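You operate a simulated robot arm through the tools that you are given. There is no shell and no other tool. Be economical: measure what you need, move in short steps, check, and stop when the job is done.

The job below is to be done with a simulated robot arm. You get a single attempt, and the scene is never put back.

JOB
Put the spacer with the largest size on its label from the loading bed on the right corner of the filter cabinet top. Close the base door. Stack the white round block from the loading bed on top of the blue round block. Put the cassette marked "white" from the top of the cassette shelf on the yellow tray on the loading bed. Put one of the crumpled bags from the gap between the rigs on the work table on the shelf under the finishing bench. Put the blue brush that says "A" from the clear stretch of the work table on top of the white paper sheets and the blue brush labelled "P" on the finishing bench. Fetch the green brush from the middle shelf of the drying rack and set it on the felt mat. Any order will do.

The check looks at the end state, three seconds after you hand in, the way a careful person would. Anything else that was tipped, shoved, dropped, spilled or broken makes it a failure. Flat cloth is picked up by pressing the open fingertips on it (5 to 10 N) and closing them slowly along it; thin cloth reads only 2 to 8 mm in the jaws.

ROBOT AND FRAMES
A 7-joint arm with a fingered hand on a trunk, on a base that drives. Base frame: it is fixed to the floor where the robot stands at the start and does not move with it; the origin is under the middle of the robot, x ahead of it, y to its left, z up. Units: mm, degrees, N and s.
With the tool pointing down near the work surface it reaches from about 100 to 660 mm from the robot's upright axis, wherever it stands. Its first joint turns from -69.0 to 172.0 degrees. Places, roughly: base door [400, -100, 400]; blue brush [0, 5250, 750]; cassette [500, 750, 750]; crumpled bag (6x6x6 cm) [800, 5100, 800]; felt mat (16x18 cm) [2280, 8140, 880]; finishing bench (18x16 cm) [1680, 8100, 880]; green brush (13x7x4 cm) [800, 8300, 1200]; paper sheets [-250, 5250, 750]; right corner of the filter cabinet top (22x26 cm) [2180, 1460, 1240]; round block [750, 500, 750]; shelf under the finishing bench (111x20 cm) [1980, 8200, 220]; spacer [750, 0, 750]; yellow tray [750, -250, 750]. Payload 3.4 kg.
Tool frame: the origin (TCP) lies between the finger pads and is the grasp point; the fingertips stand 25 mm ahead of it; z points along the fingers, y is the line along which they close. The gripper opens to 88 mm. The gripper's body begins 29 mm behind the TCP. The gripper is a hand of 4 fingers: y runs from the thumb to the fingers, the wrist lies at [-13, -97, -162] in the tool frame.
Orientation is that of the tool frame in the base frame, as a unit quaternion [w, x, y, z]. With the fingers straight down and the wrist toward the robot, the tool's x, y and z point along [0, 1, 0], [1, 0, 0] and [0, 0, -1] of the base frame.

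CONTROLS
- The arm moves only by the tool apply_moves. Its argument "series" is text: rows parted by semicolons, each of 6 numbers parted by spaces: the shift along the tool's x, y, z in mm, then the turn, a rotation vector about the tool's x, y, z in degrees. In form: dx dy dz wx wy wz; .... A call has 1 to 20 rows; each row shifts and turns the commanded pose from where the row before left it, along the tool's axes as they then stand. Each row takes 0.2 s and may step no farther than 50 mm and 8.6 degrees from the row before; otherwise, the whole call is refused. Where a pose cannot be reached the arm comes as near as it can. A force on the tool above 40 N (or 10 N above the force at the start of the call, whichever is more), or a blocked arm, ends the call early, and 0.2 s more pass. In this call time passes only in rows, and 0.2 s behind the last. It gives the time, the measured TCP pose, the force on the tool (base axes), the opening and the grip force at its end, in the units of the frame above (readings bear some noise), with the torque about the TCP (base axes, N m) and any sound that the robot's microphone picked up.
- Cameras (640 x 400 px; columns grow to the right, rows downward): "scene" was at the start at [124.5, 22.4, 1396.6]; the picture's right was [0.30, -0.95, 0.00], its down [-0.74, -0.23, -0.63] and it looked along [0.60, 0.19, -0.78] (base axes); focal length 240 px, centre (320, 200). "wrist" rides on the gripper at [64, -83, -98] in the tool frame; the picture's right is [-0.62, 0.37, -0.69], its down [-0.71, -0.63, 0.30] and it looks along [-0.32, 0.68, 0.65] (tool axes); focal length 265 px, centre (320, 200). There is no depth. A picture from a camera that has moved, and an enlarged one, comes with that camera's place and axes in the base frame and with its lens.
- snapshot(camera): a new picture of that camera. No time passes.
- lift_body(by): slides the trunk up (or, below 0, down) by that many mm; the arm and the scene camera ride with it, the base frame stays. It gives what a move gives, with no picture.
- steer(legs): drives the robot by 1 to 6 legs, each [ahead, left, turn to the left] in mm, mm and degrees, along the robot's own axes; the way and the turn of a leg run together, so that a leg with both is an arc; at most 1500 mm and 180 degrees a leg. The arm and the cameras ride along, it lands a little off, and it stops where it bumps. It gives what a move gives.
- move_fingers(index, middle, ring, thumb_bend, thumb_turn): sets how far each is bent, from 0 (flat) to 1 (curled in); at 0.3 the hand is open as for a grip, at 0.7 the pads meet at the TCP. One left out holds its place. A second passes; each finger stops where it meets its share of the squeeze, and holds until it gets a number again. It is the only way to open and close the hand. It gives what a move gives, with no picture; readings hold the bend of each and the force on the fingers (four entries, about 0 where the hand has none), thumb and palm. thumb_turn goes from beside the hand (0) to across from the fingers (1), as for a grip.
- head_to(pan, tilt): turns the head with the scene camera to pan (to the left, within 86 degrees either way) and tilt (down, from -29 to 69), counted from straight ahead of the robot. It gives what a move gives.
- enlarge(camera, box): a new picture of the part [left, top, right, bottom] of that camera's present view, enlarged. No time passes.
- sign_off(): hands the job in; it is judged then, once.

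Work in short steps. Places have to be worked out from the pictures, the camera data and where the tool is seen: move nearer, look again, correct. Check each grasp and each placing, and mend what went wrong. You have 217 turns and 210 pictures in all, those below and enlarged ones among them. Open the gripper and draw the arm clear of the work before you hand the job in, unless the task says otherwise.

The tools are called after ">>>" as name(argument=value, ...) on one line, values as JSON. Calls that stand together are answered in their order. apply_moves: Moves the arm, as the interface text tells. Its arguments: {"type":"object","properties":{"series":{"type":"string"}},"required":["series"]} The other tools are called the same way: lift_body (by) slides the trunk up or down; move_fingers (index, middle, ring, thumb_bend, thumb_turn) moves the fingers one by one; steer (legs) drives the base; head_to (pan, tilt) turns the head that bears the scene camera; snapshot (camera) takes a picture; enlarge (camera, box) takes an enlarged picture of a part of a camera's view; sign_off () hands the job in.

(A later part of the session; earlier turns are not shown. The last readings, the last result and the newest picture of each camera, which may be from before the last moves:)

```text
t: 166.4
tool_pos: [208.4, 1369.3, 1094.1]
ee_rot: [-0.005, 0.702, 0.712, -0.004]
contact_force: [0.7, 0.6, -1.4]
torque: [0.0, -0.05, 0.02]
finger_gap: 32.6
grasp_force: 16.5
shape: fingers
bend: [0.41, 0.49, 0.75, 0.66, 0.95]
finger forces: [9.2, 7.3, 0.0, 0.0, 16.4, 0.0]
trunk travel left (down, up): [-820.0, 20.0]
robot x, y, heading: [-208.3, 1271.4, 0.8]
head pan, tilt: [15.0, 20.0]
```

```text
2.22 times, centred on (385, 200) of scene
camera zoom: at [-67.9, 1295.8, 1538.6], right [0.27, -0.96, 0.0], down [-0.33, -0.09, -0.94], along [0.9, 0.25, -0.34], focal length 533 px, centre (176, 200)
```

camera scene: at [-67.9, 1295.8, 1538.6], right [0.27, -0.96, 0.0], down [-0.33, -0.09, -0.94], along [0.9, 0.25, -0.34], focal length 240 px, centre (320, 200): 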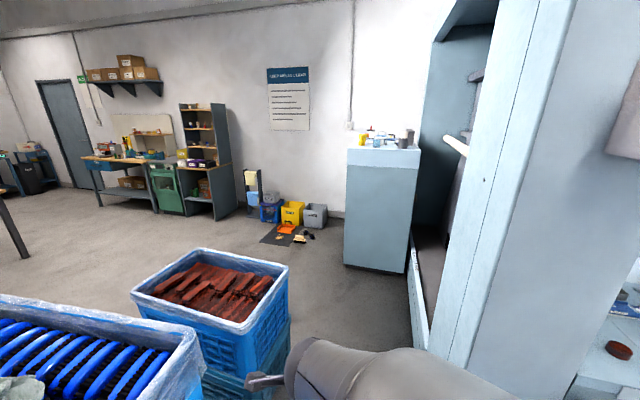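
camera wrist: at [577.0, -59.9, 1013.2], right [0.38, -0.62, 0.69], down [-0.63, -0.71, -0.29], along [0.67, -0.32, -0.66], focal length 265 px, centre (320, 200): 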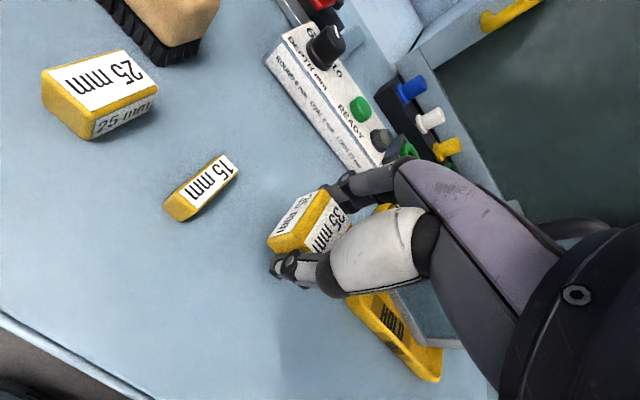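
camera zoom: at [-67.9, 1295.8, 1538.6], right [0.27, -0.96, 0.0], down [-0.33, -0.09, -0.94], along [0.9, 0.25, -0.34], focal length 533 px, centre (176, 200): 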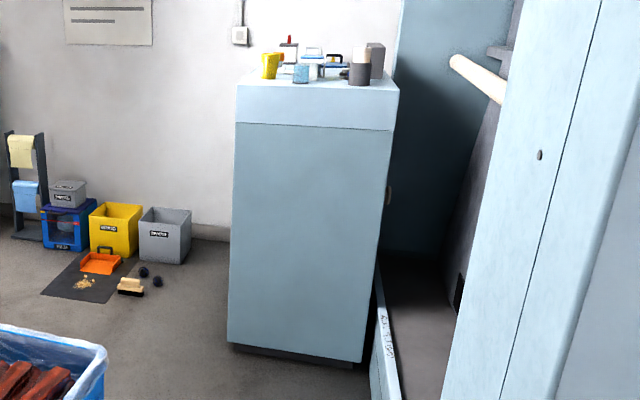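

Cabinet: front-left face x≈2045, y 1037–1632, top z≈1250, with items on top; the named corner patch (2180,1460) is best reached from the +y side. I drive through the corridor.

>>> steer(legs=[[0, 180, -0.7], [1500, 0, 0], [0, 680, 0]])

>>> head_to(pan=-35, tilt=20)

>>> snapshot(camera="scene")

```text
t: 170.6
tool_pos: [511.5, 1523.9, 1093.5]
ee_rot: [-0.005, 0.711, 0.703, -0.004]
contact_force: [1.0, 0.0, -1.1]
torque: [-0.02, 0.02, 0.0]
finger_gap: 32.3
grasp_force: 16.4
shape: fingers
bend: [0.41, 0.49, 0.75, 0.66, 0.95]
finger forces: [9.1, 6.9, 0.0, 0.1, 16.2, 0.0]
trunk travel left (down, up): [-820.0, 20.0]
robot x, y, heading: [92.7, 1432.1, -0.8]
head pan, tilt: [15.0, 20.0]
stopped in leg 2: the robot was blocked; the commanded pose is now the measured one
```

```text
t: 171.8
tool_pos: [512.9, 1524.6, 1093.9]
ee_rot: [-0.004, 0.711, 0.703, -0.003]
contact_force: [-0.6, -0.5, -0.2]
torque: [0.02, 0.02, -0.02]
finger_gap: 32.8
grasp_force: 16.2
shape: fingers
bend: [0.41, 0.49, 0.75, 0.66, 0.95]
finger forces: [9.2, 6.9, 0.1, 0.0, 16.2, 0.0]
trunk travel left (down, up): [-820.0, 20.0]
robot x, y, heading: [95.8, 1436.8, -0.9]
head pan, tilt: [-35.0, 20.0]
```

```text
119 pictures are left
camera scene: at [220.4, 1380.9, 1538.7], right [-0.58, -0.81, 0.0], down [-0.28, 0.2, -0.94], along [0.76, -0.55, -0.34], focal length 240 px, centre (320, 200)
```

scene: 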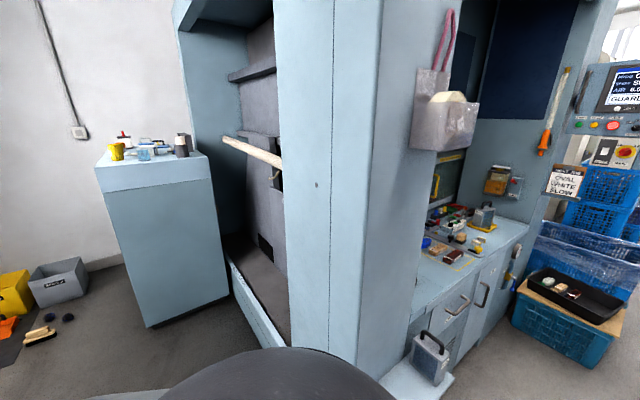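

The base bumped something. I look down ahead to see what.

>>> head_to(pan=-5, tilt=62)

>>> snapshot(camera="scene")

>>> head_to(pan=60, tilt=50)

>>> snapshot(camera="scene")

```text
t: 172.8
tool_pos: [512.8, 1523.8, 1089.9]
ee_rot: [-0.002, 0.711, 0.703, -0.009]
contact_force: [0.2, 0.2, -1.1]
torque: [-0.03, -0.01, 0.01]
finger_gap: 32.6
grasp_force: 16.4
shape: fingers
bend: [0.41, 0.49, 0.75, 0.66, 0.95]
finger forces: [9.2, 6.9, 0.0, 0.0, 16.2, 0.0]
trunk travel left (down, up): [-820.0, 20.0]
robot x, y, heading: [92.3, 1433.2, -0.7]
head pan, tilt: [-5.0, 62.0]
```

```text
118 pictures are left
camera scene: at [216.9, 1423.4, 1488.1], right [-0.16, -0.99, 0.0], down [-0.8, 0.13, -0.59], along [0.58, -0.09, -0.81], focal length 240 px, centre (320, 200)
```

scene: 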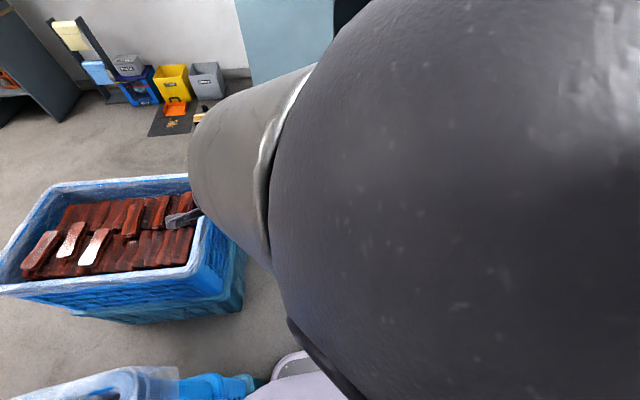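

```text
t: 174.2
tool_pos: [511.1, 1523.3, 1086.8]
ee_rot: [-0.007, 0.71, 0.704, -0.014]
contact_force: [-0.9, 0.4, -0.9]
torque: [0.0, 0.01, 0.0]
finger_gap: 32.8
grasp_force: 16.1
shape: fingers
bend: [0.41, 0.49, 0.75, 0.66, 0.95]
finger forces: [9.2, 7.1, 0.0, 0.1, 16.3, 0.0]
trunk travel left (down, up): [-820.0, 20.0]
robot x, y, heading: [92.1, 1438.4, -0.5]
head pan, tilt: [60.0, 50.0]
```

```text
117 pictures are left
camera scene: at [218.1, 1432.3, 1488.3], right [-0.04, -1.0, 0.0], down [-0.8, 0.03, -0.59], along [0.59, -0.02, -0.81], focal length 240 px, centre (320, 200)
```

scene: 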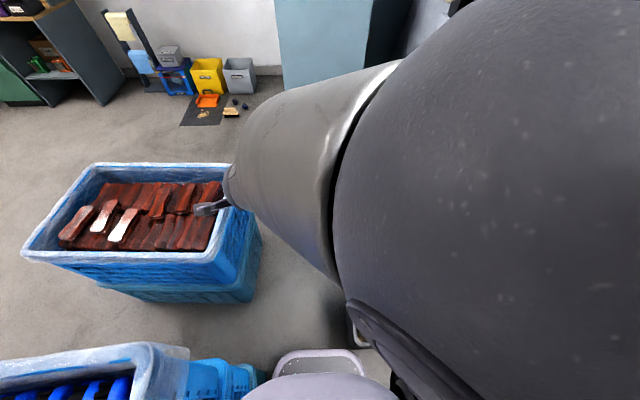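

It's the dustbin (x≥320, y 1100–1310); the gap past it is too narrow. I go round the crates instead: back off, left along x≈-560, then ahead at y≈2750.

>>> steer(legs=[[-650, 0, 0.7], [0, 1300, 0], [1400, 0, 0], [1200, 0, 0]])

>>> snapshot(camera="scene")

```text
t: 180.0
tool_pos: [-147.1, 1825.1, 1069.1]
ee_rot: [0.002, 0.713, 0.7, -0.043]
contact_force: [-4.6, -17.2, 8.1]
torque: [-0.34, -0.19, -0.52]
finger_gap: 32.8
grasp_force: 24.5
shape: fingers
bend: [0.44, 0.51, 0.75, 0.65, 0.94]
finger forces: [22.2, 9.1, 1.6, 0.0, 15.8, 0.0]
trunk travel left (down, up): [-820.0, 20.0]
robot x, y, heading: [-561.1, 1749.6, 0.1]
head pan, tilt: [60.0, 50.0]
stopped in leg 2: the force on the tool passed its limit at 57 N (the readings are from after the stop); the commanded pose is now the measured one
```

```text
116 pictures are left
camera scene: at [-442.1, 1779.7, 1492.7], right [0.45, -0.89, 0.0], down [-0.69, -0.35, -0.64], along [0.57, 0.28, -0.77], focal length 240 px, centre (320, 200)
```

scene: 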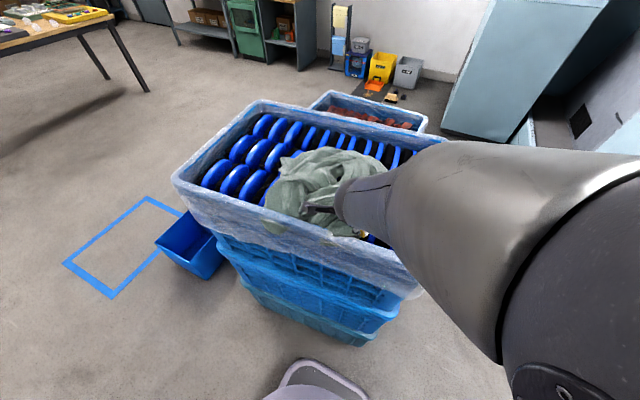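

The hand brushed against the cloth-topped crate stack, which is taller than I thought. I reverse the way I came, then check.

>>> steer(legs=[[0, -200, 0]])

>>> snapshot(camera="scene")

>>> snapshot(camera="wrist")

```text
t: 181.4
tool_pos: [-146.1, 1688.1, 1068.4]
ee_rot: [-0.008, 0.701, 0.713, -0.032]
contact_force: [4.9, 14.4, 26.6]
torque: [0.4, -0.76, 0.16]
finger_gap: 32.0
grasp_force: 37.3
shape: fingers
bend: [0.39, 0.48, 0.75, 0.69, 0.89]
finger forces: [15.2, 21.3, 0.0, 0.0, 38.2, 0.0]
trunk travel left (down, up): [-820.0, 20.0]
robot x, y, heading: [-554.8, 1589.4, 0.4]
head pan, tilt: [60.0, 50.0]
stopped in leg 1: the force on the tool passed its limit at 51 N (the readings are from after the stop); the commanded pose is now the measured one
```

```text
115 pictures are left
camera scene: at [-441.2, 1628.9, 1491.2], right [0.5, -0.87, 0.0], down [-0.68, -0.39, -0.62], along [0.54, 0.31, -0.78], focal length 240 px, centre (320, 200)
```

scene: 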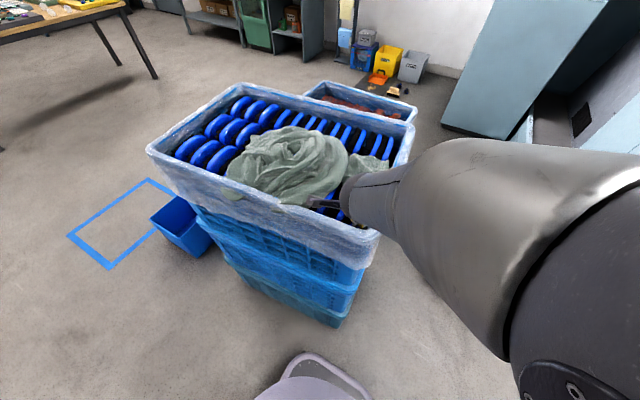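

```text
114 pictures are left
camera wrist: at [-224.9, 1753.1, 1169.6], right [0.42, -0.59, 0.69], down [-0.63, -0.74, -0.24], along [0.65, -0.33, -0.68], focal length 265 px, centre (320, 200)
```

wrist: 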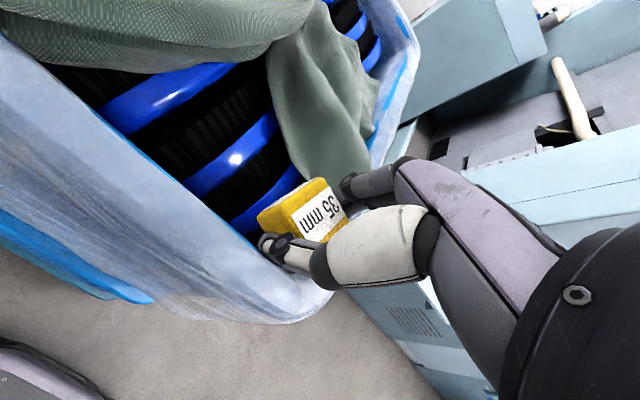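

The hand is inside the crate rim. I lift the arm straight up before moving anywhere.

>>> apply_moves(series="0 0 -10 0 0 0; 0 0 -20 0 0 0; 0 0 -30 0 0 0; 0 0 -30 0 0 0; 0 0 -30 0 0 0; 0 0 -30 0 0 0; 0 0 0 0 0 0")

>>> snapshot(camera="wrist")

>>> snapshot(camera="scene")

```text
t: 183.0
tool_pos: [-135.6, 1688.7, 1215.3]
ee_rot: [-0.011, 0.703, 0.711, -0.036]
contact_force: [0.4, 1.1, -0.9]
torque: [-0.02, 0.03, 0.01]
finger_gap: 32.4
grasp_force: 16.3
shape: fingers
bend: [0.41, 0.48, 0.75, 0.67, 0.94]
finger forces: [9.1, 7.3, 0.1, 0.0, 16.4, 0.0]
trunk travel left (down, up): [-820.0, 20.0]
robot x, y, heading: [-557.6, 1587.5, 0.2]
head pan, tilt: [60.0, 50.0]
```

```text
113 pictures are left
camera wrist: at [-213.8, 1754.0, 1318.1], right [0.42, -0.59, 0.69], down [-0.64, -0.73, -0.24], along [0.64, -0.34, -0.69], focal length 265 px, centre (320, 200)
```

wrist: 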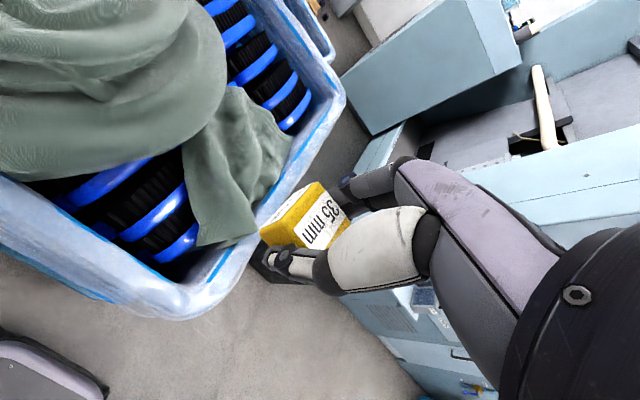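

```text
112 pictures are left
camera scene: at [-429.3, 1559.3, 1499.6], right [-0.36, -0.93, 0.0], down [-0.66, 0.26, -0.7], along [0.66, -0.26, -0.71], focal length 240 px, centre (320, 200)
```

scene: 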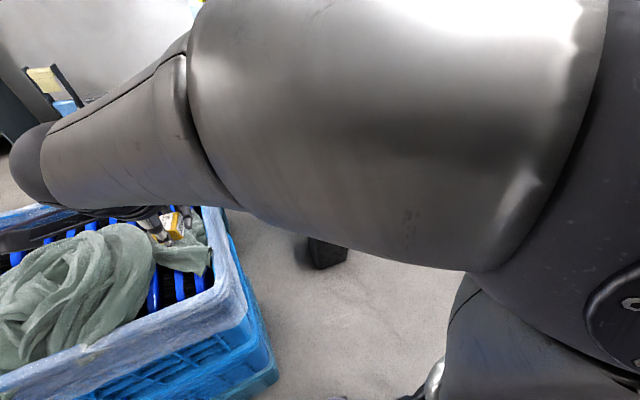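

The spacer is still held and the stack stands. The tool is now at z 1215, ~100 mm above the cloth; I continue left with the arm high, drifting back a little.

>>> steer(legs=[[-60, 250, 0], [-60, 900, 0]])

>>> head_to(pan=-60, tilt=35)

>>> snapshot(camera="scene")

>>> head_to(pan=30, tilt=30)

>>> snapshot(camera="scene")

```text
t: 189.2
tool_pos: [-258.6, 2839.0, 1213.3]
ee_rot: [-0.013, 0.705, 0.708, -0.037]
contact_force: [-0.5, -0.1, 0.2]
torque: [-0.02, -0.05, 0.0]
finger_gap: 32.3
grasp_force: 16.6
shape: fingers
bend: [0.41, 0.48, 0.75, 0.67, 0.94]
finger forces: [9.1, 7.3, 0.1, 0.1, 16.4, 0.0]
trunk travel left (down, up): [-820.0, 20.0]
robot x, y, heading: [-677.1, 2741.5, -0.2]
head pan, tilt: [60.0, 50.0]
```

```text
t: 191.2
tool_pos: [-257.9, 2838.7, 1213.1]
ee_rot: [-0.013, 0.704, 0.709, -0.036]
contact_force: [-0.8, -0.5, -1.4]
torque: [0.03, 0.02, -0.01]
finger_gap: 32.1
grasp_force: 16.4
shape: fingers
bend: [0.41, 0.48, 0.75, 0.67, 0.94]
finger forces: [9.0, 7.4, 0.0, 0.0, 16.4, 0.0]
trunk travel left (down, up): [-820.0, 20.0]
robot x, y, heading: [-675.9, 2741.1, -0.2]
head pan, tilt: [-60.0, 35.0]
```

```text
111 pictures are left
camera scene: at [-582.1, 2665.6, 1514.8], right [-0.87, -0.5, 0.0], down [-0.29, 0.5, -0.82], along [0.41, -0.71, -0.57], focal length 240 px, centre (320, 200)
```

scene: 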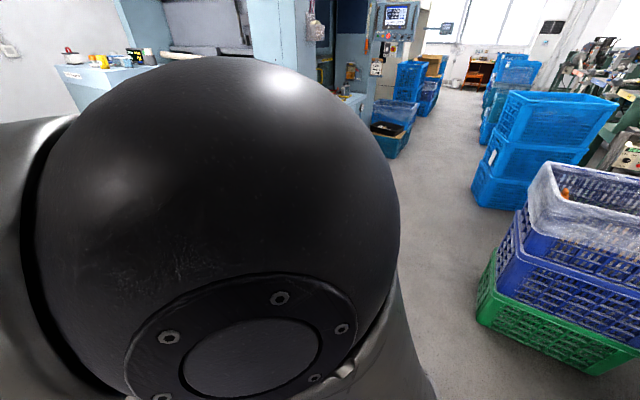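

```text
t: 192.9
tool_pos: [-256.8, 2838.8, 1210.2]
ee_rot: [-0.017, 0.704, 0.709, -0.04]
contact_force: [-0.8, 0.2, -0.7]
torque: [-0.03, 0.02, 0.01]
finger_gap: 32.4
grasp_force: 16.0
shape: fingers
bend: [0.41, 0.48, 0.75, 0.67, 0.94]
finger forces: [9.0, 7.5, 0.1, 0.0, 16.4, 0.0]
trunk travel left (down, up): [-820.0, 20.0]
robot x, y, heading: [-678.2, 2741.7, 0.0]
head pan, tilt: [30.0, 30.0]
```

```text
110 pictures are left
camera scene: at [-539.8, 2718.3, 1519.6], right [-0.26, -0.96, 0.0], down [-0.51, 0.14, -0.85], along [0.82, -0.22, -0.53], focal length 240 px, centre (320, 200)
```

scene: 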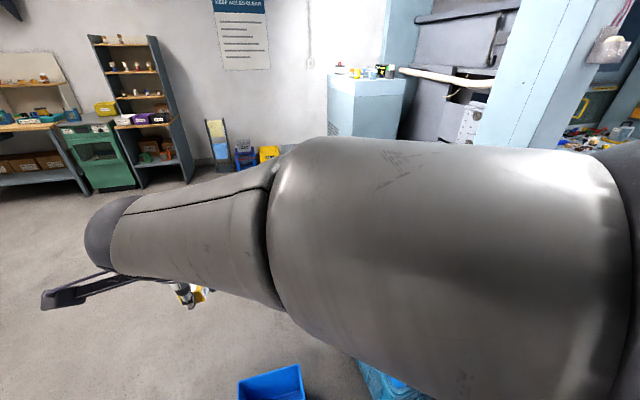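

A blue box stands on the floor near (-100,2850), so I pass further out at y≈3500, then ahead to x≈2050.

>>> steer(legs=[[0, 760, 0], [1400, 0, 0], [1330, 0, 0], [0, 0, -90]])

>>> head_to(pan=20, tilt=35)

>>> snapshot(camera="scene")

```text
t: 213.8
tool_pos: [2156.6, 3038.5, 1211.7]
ee_rot: [-0.039, 0.999, -0.013, -0.016]
contact_force: [-1.0, 0.2, -1.7]
torque: [-0.04, 0.02, 0.0]
finger_gap: 32.3
grasp_force: 16.5
shape: fingers
bend: [0.41, 0.48, 0.75, 0.67, 0.94]
finger forces: [8.8, 7.3, 0.0, 0.1, 15.9, 0.0]
trunk travel left (down, up): [-820.0, 20.0]
robot x, y, heading: [2070.4, 3462.0, -92.3]
head pan, tilt: [30.0, 30.0]
```

```text
t: 214.5
tool_pos: [2157.3, 3038.0, 1208.9]
ee_rot: [-0.043, 0.999, -0.013, -0.016]
contact_force: [0.3, -0.2, 0.2]
torque: [0.03, 0.01, -0.01]
finger_gap: 32.2
grasp_force: 16.0
shape: fingers
bend: [0.41, 0.48, 0.75, 0.67, 0.94]
finger forces: [8.7, 7.2, 0.0, 0.0, 15.8, 0.1]
trunk travel left (down, up): [-820.0, 20.0]
robot x, y, heading: [2074.0, 3465.1, -92.2]
head pan, tilt: [20.0, 35.0]
```

```text
109 pictures are left
camera scene: at [2050.5, 3325.3, 1521.7], right [-0.96, 0.27, 0.0], down [0.14, 0.49, -0.86], along [-0.23, -0.83, -0.51], focal length 240 px, centre (320, 200)
```

scene: 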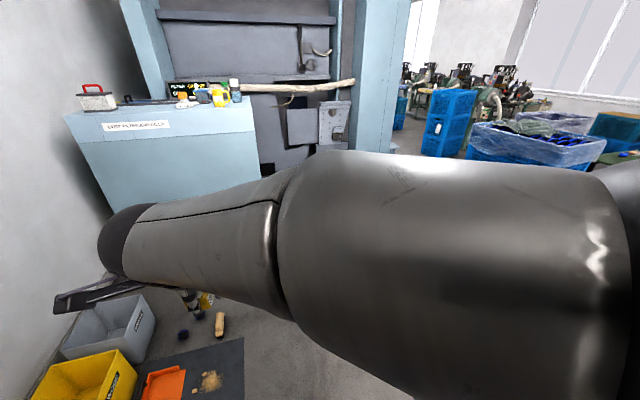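

The cabinet's front (with its label) faces me, so the right corner is on the -x side as expected. I zoom on its top.

>>> enlarge(camera="scene", box=[60, 60, 280, 200])

```text
2.86 times, centred on (170, 130) of scene
camera zoom: at [2050.5, 3325.3, 1521.7], right [-0.96, 0.27, 0.0], down [0.14, 0.49, -0.86], along [-0.23, -0.83, -0.51], focal length 685 px, centre (749, 400)
```

zoom: 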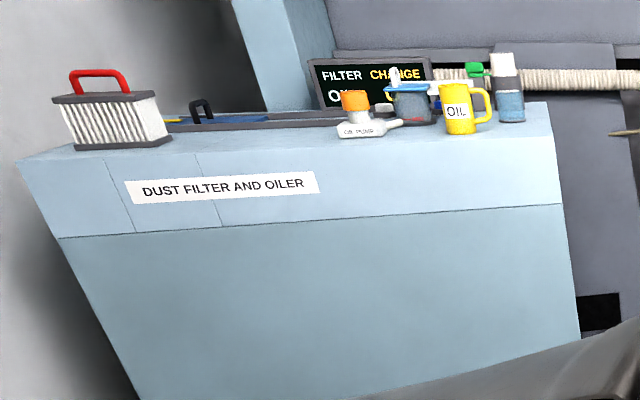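

Floor mat and brush lie at x≥2290, so I keep x≈2000 and drive up to y≈2250, then look at the top again.

>>> steer(legs=[[0, 0, 2.2], [1190, -74, 0]])

>>> apply_moves(series="0 0 -30 0 0 0; 0 0 -30 0 0 0; 0 0 -30 0 0 0; 0 0 0 0 0 0")

>>> head_to(pan=35, tilt=25)

>>> snapshot(camera="scene")

>>> snapshot(camera="wrist")

```text
t: 220.9
tool_pos: [2104.5, 1855.7, 1207.5]
ee_rot: [-0.043, 0.999, 0.006, -0.016]
contact_force: [0.2, -0.2, -1.1]
torque: [0.06, 0.03, 0.02]
finger_gap: 31.9
grasp_force: 15.8
shape: fingers
bend: [0.41, 0.48, 0.75, 0.67, 0.94]
finger forces: [8.7, 7.2, 0.0, 0.1, 15.9, 0.0]
trunk travel left (down, up): [-820.0, 20.0]
robot x, y, heading: [2005.7, 2280.6, -89.6]
head pan, tilt: [20.0, 35.0]
```

```text
t: 221.9
tool_pos: [2107.4, 1846.5, 1296.6]
ee_rot: [-0.047, 0.999, 0.006, -0.016]
contact_force: [0.1, 0.7, -0.9]
torque: [-0.01, 0.0, 0.02]
finger_gap: 31.7
grasp_force: 16.0
shape: fingers
bend: [0.41, 0.48, 0.75, 0.67, 0.94]
finger forces: [8.7, 7.2, 0.0, 0.0, 15.8, 0.0]
trunk travel left (down, up): [-820.0, 20.0]
robot x, y, heading: [2002.7, 2275.5, -89.8]
head pan, tilt: [20.0, 35.0]
```

```text
t: 222.7
tool_pos: [2106.8, 1848.3, 1295.6]
ee_rot: [-0.046, 0.999, 0.006, -0.016]
contact_force: [0.3, -0.5, -0.3]
torque: [0.04, 0.03, -0.02]
finger_gap: 31.9
grasp_force: 15.6
shape: fingers
bend: [0.41, 0.48, 0.75, 0.67, 0.94]
finger forces: [8.7, 7.2, 0.0, 0.1, 15.7, 0.1]
trunk travel left (down, up): [-820.0, 20.0]
robot x, y, heading: [2001.6, 2278.4, -90.0]
head pan, tilt: [35.0, 25.0]
```

```text
107 pictures are left
camera scene: at [1981.8, 2139.0, 1525.2], right [-0.96, 0.29, 0.0], down [0.14, 0.46, -0.88], along [-0.25, -0.84, -0.48], focal length 240 px, centre (320, 200)
```

scene: 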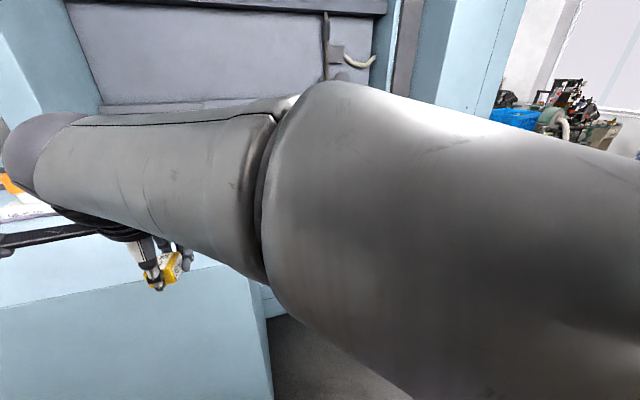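

```text
106 pictures are left
camera wrist: at [2174.1, 1921.3, 1400.4], right [-0.59, -0.44, 0.67], down [-0.73, 0.65, -0.22], along [-0.34, -0.62, -0.7], focal length 265 px, centre (320, 200)
```

wrist: 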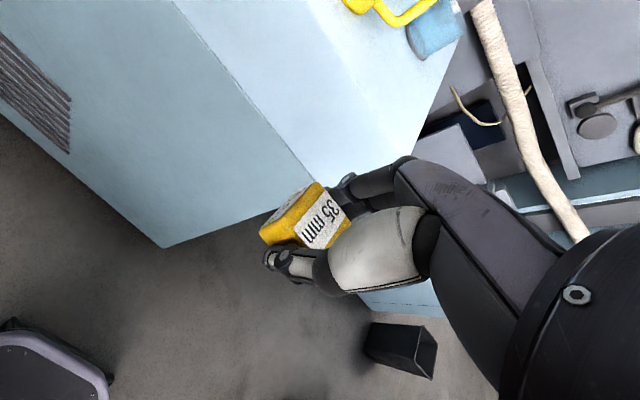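

The right front corner of the top is free; jug handle reaches about (2164,1535), bottle (2088,1382), top z≈1260. I'll place at about (2100,1545). I level the tool, raise, and approach.

>>> lift_body(by=20)

>>> apply_moves(series="0 0 -20 -5.3 1.8 0.7; 0 0 -20 0 0 0; 0 0 0 0 0 0")

>>> steer(legs=[[240, 0, 0]])

>>> snapshot(camera="wrist")

>>> snapshot(camera="scene")

```text
t: 223.3
tool_pos: [2106.7, 1847.6, 1315.8]
ee_rot: [-0.046, 0.999, 0.005, -0.015]
contact_force: [-0.9, 0.0, -0.9]
torque: [-0.01, 0.02, -0.02]
finger_gap: 31.7
grasp_force: 15.6
shape: fingers
bend: [0.41, 0.48, 0.75, 0.67, 0.94]
finger forces: [8.7, 7.2, 0.0, 0.1, 15.8, 0.0]
trunk travel left (down, up): [-840.0, 0.0]
robot x, y, heading: [2011.0, 2274.1, -89.4]
head pan, tilt: [35.0, 25.0]
```

```text
t: 224.2
tool_pos: [2107.7, 1845.2, 1356.1]
ee_rot: [0.001, 1.0, 0.0, -0.001]
contact_force: [0.8, 0.6, -1.3]
torque: [0.01, 0.04, -0.01]
finger_gap: 32.0
grasp_force: 16.2
shape: fingers
bend: [0.41, 0.48, 0.75, 0.67, 0.94]
finger forces: [8.8, 7.2, 0.0, 0.0, 15.9, 0.0]
trunk travel left (down, up): [-840.0, 0.0]
robot x, y, heading: [2006.2, 2274.8, -89.6]
head pan, tilt: [35.0, 25.0]
```

```text
t: 225.9
tool_pos: [2108.0, 1603.9, 1355.3]
ee_rot: [0.001, 1.0, 0.0, 0.0]
contact_force: [1.5, 0.5, -1.3]
torque: [-0.01, -0.02, -0.04]
finger_gap: 31.9
grasp_force: 15.8
shape: fingers
bend: [0.41, 0.48, 0.75, 0.67, 0.94]
finger forces: [8.6, 7.2, 0.0, 0.0, 16.0, 0.0]
trunk travel left (down, up): [-840.0, 0.0]
robot x, y, heading: [2005.4, 2035.6, -89.6]
head pan, tilt: [35.0, 25.0]
```

```text
105 pictures are left
camera wrist: at [2173.1, 1687.4, 1455.1], right [-0.62, -0.37, 0.69], down [-0.71, 0.63, -0.3], along [-0.33, -0.68, -0.65], focal length 265 px, centre (320, 200)
```

wrist: 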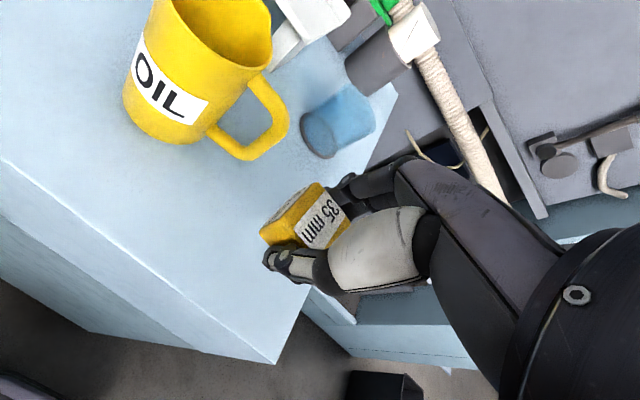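

```text
104 pictures are left
camera scene: at [1984.7, 1896.5, 1550.0], right [-0.96, 0.26, 0.0], down [0.11, 0.41, -0.9], along [-0.24, -0.87, -0.43], focal length 240 px, centre (320, 200)
```

scene: 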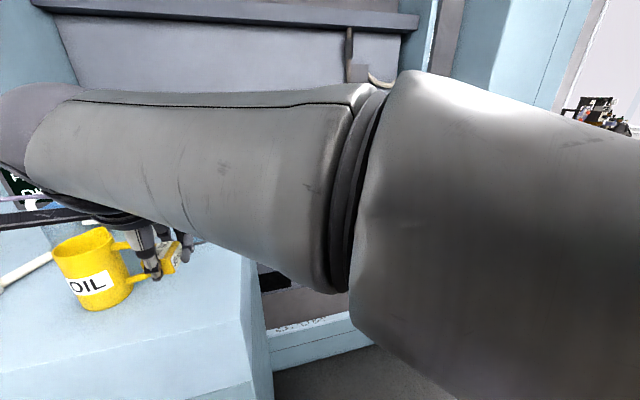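

Clear view: corner (2034,1638), jug handle at x≥2160, bottle at (2107,1418). I go over (2088,1550) and descend to z≈1303.

>>> apply_moves(series="-10 27 0 0 0 0; -10 27 0 0 0 0; 0 0 0 0 0 0")

>>> lift_body(by=-50)

>>> snapshot(camera="wrist")

>>> snapshot(camera="scene")

```text
t: 226.7
tool_pos: [2089.4, 1552.2, 1357.8]
ee_rot: [0.002, 1.0, 0.0, -0.001]
contact_force: [-0.3, 0.5, -1.3]
torque: [0.01, -0.02, 0.04]
finger_gap: 31.7
grasp_force: 15.9
shape: fingers
bend: [0.41, 0.48, 0.75, 0.67, 0.94]
finger forces: [8.6, 7.3, 0.1, 0.0, 16.1, 0.0]
trunk travel left (down, up): [-840.0, 0.0]
robot x, y, heading: [2007.6, 2036.6, -89.6]
head pan, tilt: [35.0, 25.0]
```

```text
t: 227.7
tool_pos: [2089.7, 1552.0, 1305.7]
ee_rot: [0.0, 1.0, 0.0, 0.0]
contact_force: [-0.3, -0.4, -0.4]
torque: [0.0, -0.01, 0.01]
finger_gap: 31.8
grasp_force: 16.2
shape: fingers
bend: [0.41, 0.48, 0.75, 0.67, 0.94]
finger forces: [8.6, 7.3, 0.1, 0.1, 16.1, 0.0]
trunk travel left (down, up): [-790.0, 50.0]
robot x, y, heading: [2006.0, 2032.9, -89.8]
head pan, tilt: [35.0, 25.0]
```

```text
103 pictures are left
camera wrist: at [2154.0, 1633.5, 1404.7], right [-0.62, -0.37, 0.69], down [-0.71, 0.63, -0.3], along [-0.33, -0.68, -0.65], focal length 265 px, centre (320, 200)
```

wrist: 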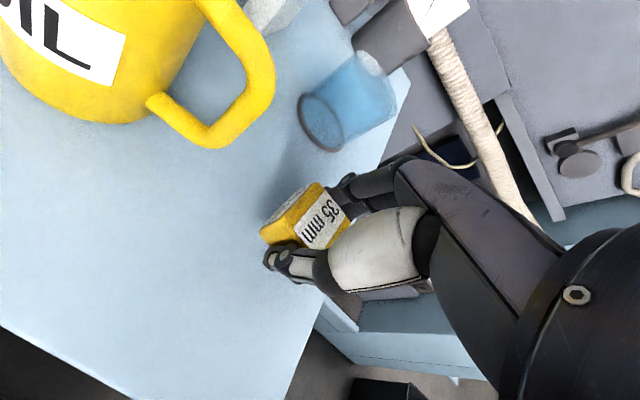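

```text
102 pictures are left
camera scene: at [2062.4, 1909.8, 1500.6], right [-0.82, -0.58, 0.0], down [-0.24, 0.35, -0.91], along [0.52, -0.74, -0.42], focal length 240 px, centre (320, 200)
```

scene: 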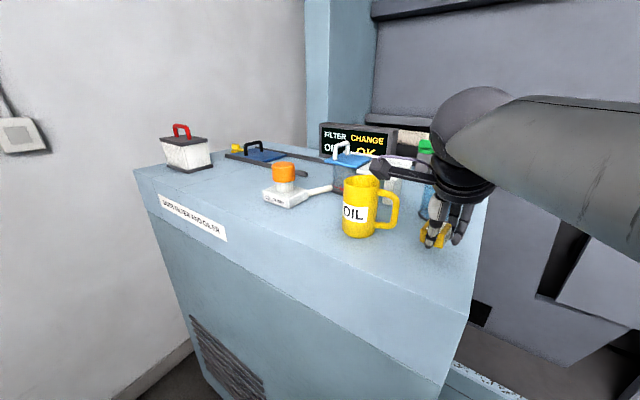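

The camera bracket is clear of the jug horizontally (~80 mm). I lower in small steps until contact.

>>> apply_moves(series="0 0 5 0 0 0; 0 0 5 0 0 0; 0 0 3 0 0 0; 0 0 0 0 0 0")

>>> enlarge(camera="scene", box=[340, 150, 500, 270])

```text
t: 228.7
tool_pos: [2089.4, 1550.7, 1292.1]
ee_rot: [0.0, 1.0, 0.0, 0.0]
contact_force: [-0.3, -0.1, -0.8]
torque: [0.0, 0.03, 0.0]
finger_gap: 32.0
grasp_force: 16.7
shape: fingers
bend: [0.41, 0.48, 0.75, 0.67, 0.94]
finger forces: [8.6, 7.3, 0.0, 0.1, 16.0, 0.1]
trunk travel left (down, up): [-790.0, 50.0]
robot x, y, heading: [2007.2, 2035.3, -89.8]
head pan, tilt: [35.0, 25.0]
```

```text
3.33 times, centred on (420, 210) of scene
camera zoom: at [2062.1, 1909.5, 1500.6], right [-0.82, -0.58, 0.0], down [-0.24, 0.35, -0.91], along [0.52, -0.74, -0.42], focal length 800 px, centre (-13, 167)
```

zoom: 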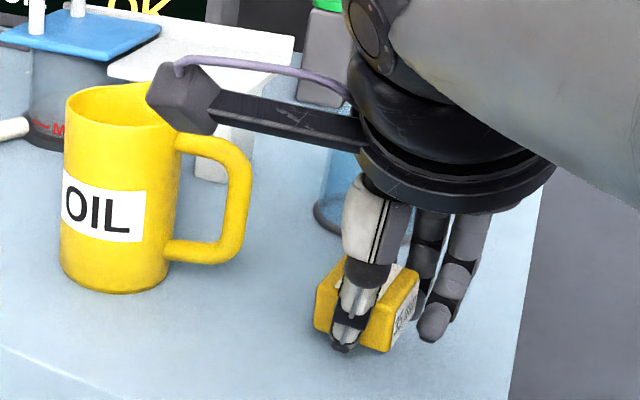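

Bracket is in front of the jug, safe. I keep lowering gently.

>>> apply_moves(series="0 0 3 0 0 0; 0 0 0 0 0 0")

>>> apply_moves(series="0 0 3 0 0 0; 0 0 0 0 0 0")

>>> apply_moves(series="0 0 3 0 0 0; 0 0 0 0 0 0")

```text
t: 229.2
tool_pos: [2088.0, 1549.3, 1287.7]
ee_rot: [-0.001, 1.0, 0.0, 0.001]
contact_force: [0.5, 0.7, -0.8]
torque: [0.01, 0.0, -0.02]
finger_gap: 31.8
grasp_force: 16.2
shape: fingers
bend: [0.41, 0.48, 0.75, 0.67, 0.94]
finger forces: [8.7, 7.4, 0.0, 0.0, 16.1, 0.0]
trunk travel left (down, up): [-790.0, 50.0]
robot x, y, heading: [2009.3, 2035.6, -89.8]
head pan, tilt: [35.0, 25.0]
```

```text
t: 229.8
tool_pos: [2089.2, 1550.1, 1286.1]
ee_rot: [0.0, 1.0, 0.001, 0.0]
contact_force: [-0.3, 0.3, -0.9]
torque: [-0.01, 0.03, 0.0]
finger_gap: 31.9
grasp_force: 15.6
shape: fingers
bend: [0.41, 0.48, 0.75, 0.67, 0.94]
finger forces: [8.7, 7.3, 0.0, 0.1, 16.1, 0.1]
trunk travel left (down, up): [-790.0, 50.0]
robot x, y, heading: [2007.4, 2036.1, -89.8]
head pan, tilt: [35.0, 25.0]
```

```text
t: 230.4
tool_pos: [2087.6, 1549.4, 1283.5]
ee_rot: [-0.001, 1.0, 0.0, 0.001]
contact_force: [0.1, 0.6, -1.2]
torque: [-0.02, -0.03, -0.01]
finger_gap: 31.8
grasp_force: 16.1
shape: fingers
bend: [0.41, 0.48, 0.75, 0.67, 0.94]
finger forces: [8.7, 7.4, 0.1, 0.0, 16.2, 0.0]
trunk travel left (down, up): [-790.0, 50.0]
robot x, y, heading: [2009.5, 2035.5, -89.7]
head pan, tilt: [35.0, 25.0]
```

>>> apply_moves(series="0 0 4 0 0 0; 0 0 0 0 0 0")

>>> apply_moves(series="0 0 4 0 0 0; 0 0 0 0 0 0")

>>> enlarge(camera="scene", box=[400, 190, 480, 260])

```text
t: 231.1
tool_pos: [2089.2, 1550.0, 1279.2]
ee_rot: [0.0, 1.0, 0.0, 0.001]
contact_force: [-0.4, -1.8, 1.3]
torque: [-0.08, 0.04, 0.0]
finger_gap: 31.7
grasp_force: 17.0
shape: fingers
bend: [0.41, 0.48, 0.75, 0.67, 0.94]
finger forces: [8.7, 9.6, 0.0, 0.1, 16.0, 0.0]
trunk travel left (down, up): [-790.0, 50.0]
robot x, y, heading: [2007.1, 2035.7, -89.7]
head pan, tilt: [35.0, 25.0]
```

```text
t: 231.7
tool_pos: [2087.8, 1550.9, 1278.1]
ee_rot: [0.003, 1.0, -0.001, 0.001]
contact_force: [0.8, -4.2, 18.9]
torque: [-0.74, 0.13, 0.04]
finger_gap: 31.9
grasp_force: 24.8
shape: fingers
bend: [0.41, 0.46, 0.75, 0.67, 0.94]
finger forces: [10.0, 24.7, 0.0, 0.1, 15.0, 0.0]
trunk travel left (down, up): [-790.0, 50.0]
robot x, y, heading: [2007.6, 2037.1, -89.7]
head pan, tilt: [35.0, 25.0]
```

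```text
5.71 times, centred on (440, 225) of scene
camera zoom: at [2061.7, 1911.2, 1501.0], right [-0.82, -0.58, 0.0], down [-0.24, 0.34, -0.91], along [0.52, -0.74, -0.42], focal length 1371 px, centre (-366, 57)
```

zoom: 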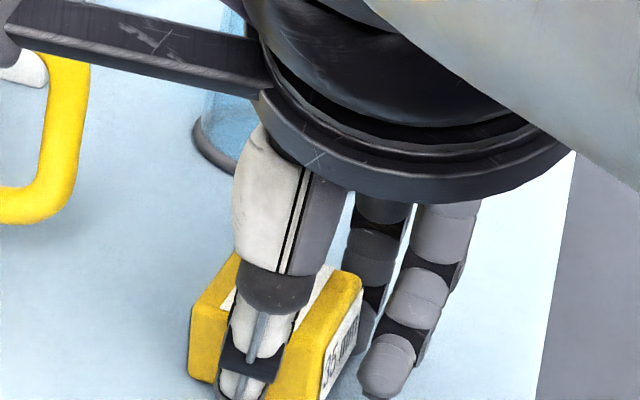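

Contact with the top is made. I ease 1.5 mm and open the hand, then rise by the trunk.

>>> apply_moves(series="0 0 -1.5 0 0 0; 0 0 0 0 0 0")

>>> move_fingers(index=0.3, middle=0.3, ring=0.3, thumb_bend=0.3)

>>> lift_body(by=50)

>>> apply_moves(series="0 0 -20 0 0 0; 0 0 -20 0 0 0; 0 0 0 0 0 0")

>>> snapshot(camera="wrist")

```text
t: 232.2
tool_pos: [2089.1, 1552.3, 1278.6]
ee_rot: [0.001, 1.0, -0.001, 0.0]
contact_force: [0.5, -4.3, 19.1]
torque: [-0.77, 0.11, 0.04]
finger_gap: 31.7
grasp_force: 24.3
shape: fingers
bend: [0.41, 0.45, 0.75, 0.67, 0.95]
finger forces: [9.9, 24.5, 0.0, 0.0, 14.8, 0.0]
trunk travel left (down, up): [-790.0, 50.0]
robot x, y, heading: [2007.4, 2037.7, -90.1]
head pan, tilt: [35.0, 25.0]
```

```text
t: 233.2
tool_pos: [2089.6, 1550.5, 1275.3]
ee_rot: [-0.002, 1.0, 0.0, -0.001]
contact_force: [0.8, 0.2, 0.4]
torque: [-0.01, -0.03, 0.0]
finger_gap: 84.4
grasp_force: 0.1
shape: fingers
bend: [0.3, 0.3, 0.3, 0.3, 0.97]
finger forces: [0.0, 0.0, 0.1, 0.1, 0.0, 0.0]
trunk travel left (down, up): [-790.0, 50.0]
robot x, y, heading: [2005.5, 2033.5, -89.9]
head pan, tilt: [35.0, 25.0]
```

```text
t: 234.2
tool_pos: [2089.3, 1549.9, 1327.1]
ee_rot: [0.0, 1.0, 0.0, 0.0]
contact_force: [1.0, -0.7, 0.1]
torque: [0.03, -0.04, 0.01]
finger_gap: 84.6
grasp_force: 0.1
shape: fingers
bend: [0.3, 0.3, 0.3, 0.3, 0.97]
finger forces: [0.0, 0.0, 0.1, 0.1, 0.0, 0.0]
trunk travel left (down, up): [-840.0, 0.0]
robot x, y, heading: [2006.9, 2033.3, -90.1]
head pan, tilt: [35.0, 25.0]
```

```text
t: 235.0
tool_pos: [2087.8, 1548.8, 1362.4]
ee_rot: [-0.007, 1.0, -0.001, 0.0]
contact_force: [0.5, 0.3, 0.0]
torque: [0.04, 0.02, 0.03]
finger_gap: 84.5
grasp_force: 0.1
shape: fingers
bend: [0.3, 0.3, 0.3, 0.3, 0.97]
finger forces: [0.0, 0.1, 0.1, 0.0, 0.1, 0.1]
trunk travel left (down, up): [-840.0, 0.0]
robot x, y, heading: [2004.2, 2034.1, -89.9]
head pan, tilt: [35.0, 25.0]
```

```text
99 pictures are left
camera wrist: at [2153.3, 1630.2, 1462.8], right [-0.62, -0.38, 0.69], down [-0.71, 0.64, -0.3], along [-0.33, -0.67, -0.66], focal length 265 px, centre (320, 200)
```

wrist: 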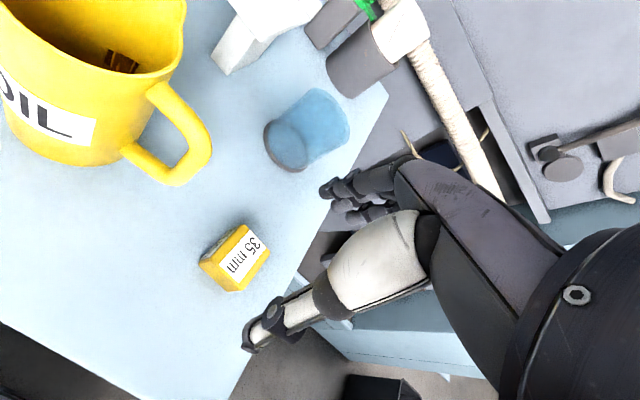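

Spacer stands at ≈(2096,1545). Next the work table: I back out, turn to face +y and drive to in front of it.

>>> steer(legs=[[-1400, 0, 0], [0, 0, 180], [300, 1400, 0], [0, 300, 0]])

>>> lift_body(by=-110)

>>> head_to(pan=10, tilt=25)

>>> snapshot(camera="scene")

```text
t: 257.7
tool_pos: [255.6, 4258.9, 1365.4]
ee_rot: [0.0, 0.01, 1.0, -0.002]
contact_force: [0.2, -0.1, 0.2]
torque: [0.0, -0.01, -0.01]
finger_gap: 84.7
grasp_force: 0.1
shape: fingers
bend: [0.3, 0.3, 0.3, 0.3, 0.97]
finger forces: [0.0, 0.0, 0.1, 0.1, 0.1, 0.0]
trunk travel left (down, up): [-840.0, 0.0]
robot x, y, heading: [327.6, 3774.3, 88.9]
head pan, tilt: [35.0, 25.0]
```

```text
t: 259.1
tool_pos: [255.3, 4260.0, 1254.3]
ee_rot: [0.0, 0.011, 1.0, -0.003]
contact_force: [0.3, -0.4, 0.6]
torque: [0.02, 0.02, 0.02]
finger_gap: 84.4
grasp_force: 0.1
shape: fingers
bend: [0.3, 0.3, 0.3, 0.3, 0.97]
finger forces: [0.0, 0.0, 0.0, 0.0, 0.0, 0.0]
trunk travel left (down, up): [-730.0, 110.0]
robot x, y, heading: [328.7, 3774.1, 89.3]
head pan, tilt: [35.0, 25.0]
```

```text
t: 260.0
tool_pos: [254.9, 4260.4, 1255.7]
ee_rot: [0.0, 0.01, 1.0, -0.001]
contact_force: [1.0, -0.2, -0.6]
torque: [0.03, 0.0, 0.02]
finger_gap: 84.5
grasp_force: 0.0
shape: fingers
bend: [0.3, 0.3, 0.3, 0.3, 0.97]
finger forces: [0.1, 0.0, 0.0, 0.0, 0.0, 0.0]
trunk travel left (down, up): [-730.0, 110.0]
robot x, y, heading: [330.9, 3775.8, 89.0]
head pan, tilt: [10.0, 25.0]
```

```text
98 pictures are left
camera scene: at [316.8, 3913.4, 1440.6], right [0.99, 0.16, 0.0], down [0.07, -0.42, -0.91], along [-0.14, 0.89, -0.42], focal length 240 px, centre (320, 200)
```

scene: 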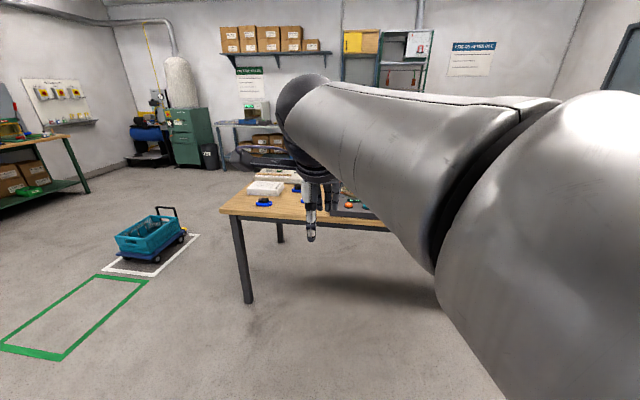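

The table's left end is near (-450,5080), white sheets and blue brushes there. I drive up in front at about (-30,4600) and look down.

>>> steer(legs=[[820, 360, 1]])

>>> head_to(pan=25, tilt=40)

>>> snapshot(camera="scene")

>>> snapshot(camera="wrist")

```text
t: 264.7
tool_pos: [-105.9, 5069.1, 1255.6]
ee_rot: [-0.001, 0.002, 1.0, -0.001]
contact_force: [-0.1, 0.2, 0.4]
torque: [0.0, -0.04, 0.0]
finger_gap: 84.3
grasp_force: 0.1
shape: fingers
bend: [0.3, 0.3, 0.3, 0.3, 0.97]
finger forces: [0.0, 0.0, 0.0, 0.0, 0.1, 0.0]
trunk travel left (down, up): [-730.0, 110.0]
robot x, y, heading: [-22.4, 4581.6, 90.0]
head pan, tilt: [10.0, 25.0]
```

```text
t: 265.4
tool_pos: [-106.2, 5069.8, 1251.3]
ee_rot: [0.003, 0.001, 1.0, -0.004]
contact_force: [-0.2, 0.4, -0.6]
torque: [-0.02, -0.02, 0.0]
finger_gap: 84.7
grasp_force: 0.1
shape: fingers
bend: [0.3, 0.3, 0.3, 0.3, 0.97]
finger forces: [0.1, 0.0, 0.0, 0.2, 0.1, 0.1]
trunk travel left (down, up): [-730.0, 110.0]
robot x, y, heading: [-21.1, 4586.2, 89.9]
head pan, tilt: [25.0, 40.0]
```

```text
97 pictures are left
camera scene: at [-45.2, 4720.6, 1433.5], right [0.96, 0.26, 0.0], down [0.13, -0.47, -0.87], along [-0.23, 0.84, -0.49], focal length 240 px, centre (320, 200)
```

scene: 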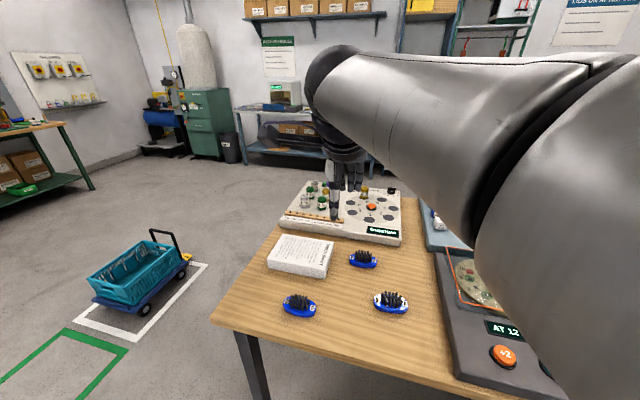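

```text
96 pictures are left
camera wrist: at [-171.3, 4986.6, 1351.4], right [0.62, 0.37, 0.69], down [0.72, -0.63, -0.29], along [0.33, 0.68, -0.66], focal length 265 px, centre (320, 200)
```

wrist: 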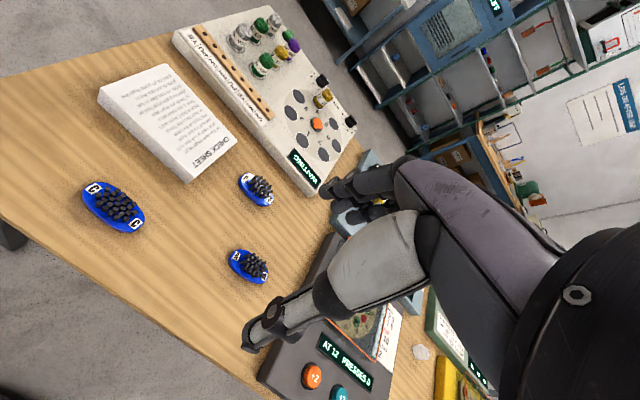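

Three blue brushes, each lettered; I zoom to read them.

>>> enlarge(camera="wrist", box=[70, 150, 290, 300])

>>> enlarge(camera="scene", box=[260, 220, 430, 330])

```text
2.67 times, centred on (180, 225) of wrist
camera zoom: at [-171.3, 4986.6, 1351.4], right [0.62, 0.37, 0.69], down [0.72, -0.63, -0.29], along [0.33, 0.68, -0.66], focal length 708 px, centre (693, 133)
```

zoom: 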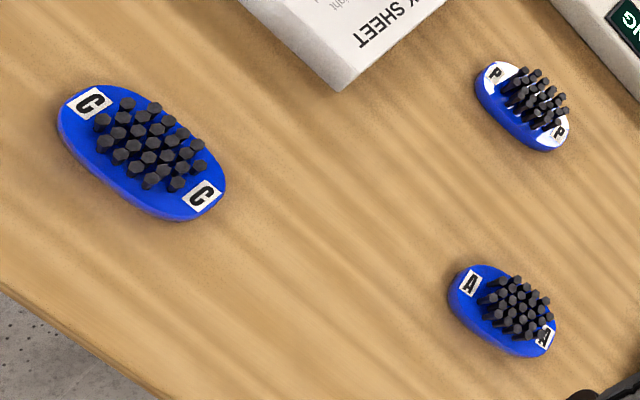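

```text
3.64 times, centred on (345, 275) of scene
camera zoom: at [-45.2, 4720.6, 1433.5], right [0.96, 0.26, 0.0], down [0.13, -0.47, -0.87], along [-0.23, 0.84, -0.49], focal length 872 px, centre (229, -73)
```

zoom: 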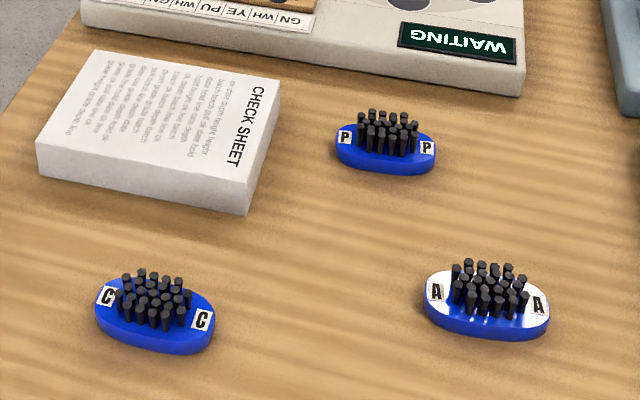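

A is at ≈(37,5241), P at ≈(-63,5402), sheets' top near (-289,5352). I drive to put the tool over A and lower to z≈870.

>>> steer(legs=[[172, -82, 0]])

>>> apply_moves(series="-20 0 33 0 0 0; -20 0 33 0 0 0; -20 0 34 0 0 0; 0 0 0 0 0 0")

>>> lift_body(by=-275)

>>> snapshot(camera="wrist")

>>> snapshot(camera="scene")

```text
t: 267.0
tool_pos: [-23.4, 5242.1, 1250.8]
ee_rot: [0.004, 0.001, 1.0, -0.006]
contact_force: [-0.2, 0.5, 0.4]
torque: [-0.01, -0.01, -0.02]
finger_gap: 84.5
grasp_force: 0.0
shape: fingers
bend: [0.3, 0.3, 0.3, 0.3, 0.97]
finger forces: [0.0, 0.1, 0.0, 0.0, 0.0, 0.0]
trunk travel left (down, up): [-730.0, 110.0]
robot x, y, heading: [57.5, 4756.0, 90.0]
head pan, tilt: [25.0, 40.0]
```

```text
t: 268.0
tool_pos: [35.5, 5238.4, 1149.1]
ee_rot: [0.004, 0.001, 1.0, -0.004]
contact_force: [-0.3, 0.9, -0.1]
torque: [0.0, -0.01, 0.01]
finger_gap: 84.6
grasp_force: 0.0
shape: fingers
bend: [0.3, 0.3, 0.3, 0.3, 0.97]
finger forces: [0.0, 0.0, 0.0, 0.0, 0.0, 0.0]
trunk travel left (down, up): [-730.0, 110.0]
robot x, y, heading: [60.1, 4755.5, 89.9]
head pan, tilt: [25.0, 40.0]
```

```text
t: 270.8
tool_pos: [36.6, 5239.3, 875.7]
ee_rot: [0.004, 0.001, 1.0, -0.004]
contact_force: [-0.2, 0.2, 0.1]
torque: [0.02, 0.0, -0.05]
finger_gap: 84.5
grasp_force: 0.0
shape: fingers
bend: [0.3, 0.3, 0.3, 0.3, 0.97]
finger forces: [0.0, 0.0, 0.1, 0.0, 0.1, 0.0]
trunk travel left (down, up): [-455.0, 385.0]
robot x, y, heading: [62.2, 4749.8, 90.0]
head pan, tilt: [25.0, 40.0]
```

```text
93 pictures are left
camera wrist: at [-29.0, 5156.7, 975.2], right [0.62, 0.37, 0.69], down [0.71, -0.63, -0.29], along [0.33, 0.68, -0.66], focal length 265 px, centre (320, 200)
```

wrist: 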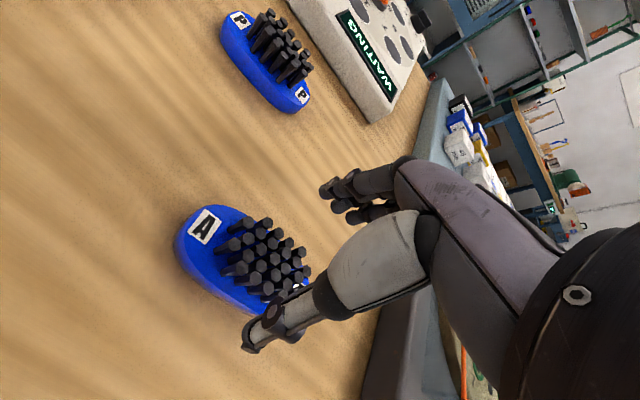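

```text
92 pictures are left
camera scene: at [24.2, 4881.4, 1142.3], right [0.91, 0.42, 0.0], down [0.27, -0.58, -0.77], along [-0.32, 0.69, -0.64], focal length 240 px, centre (320, 200)
```

scene: 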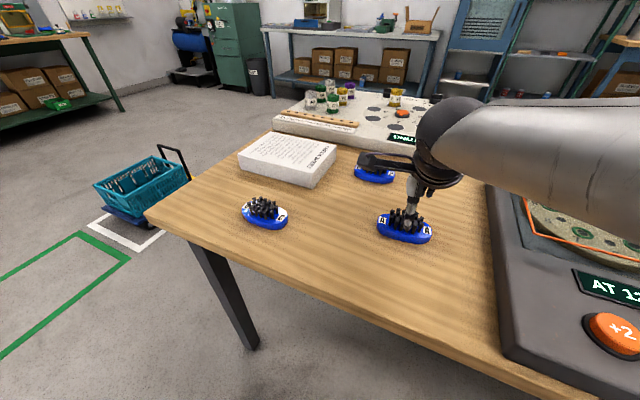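

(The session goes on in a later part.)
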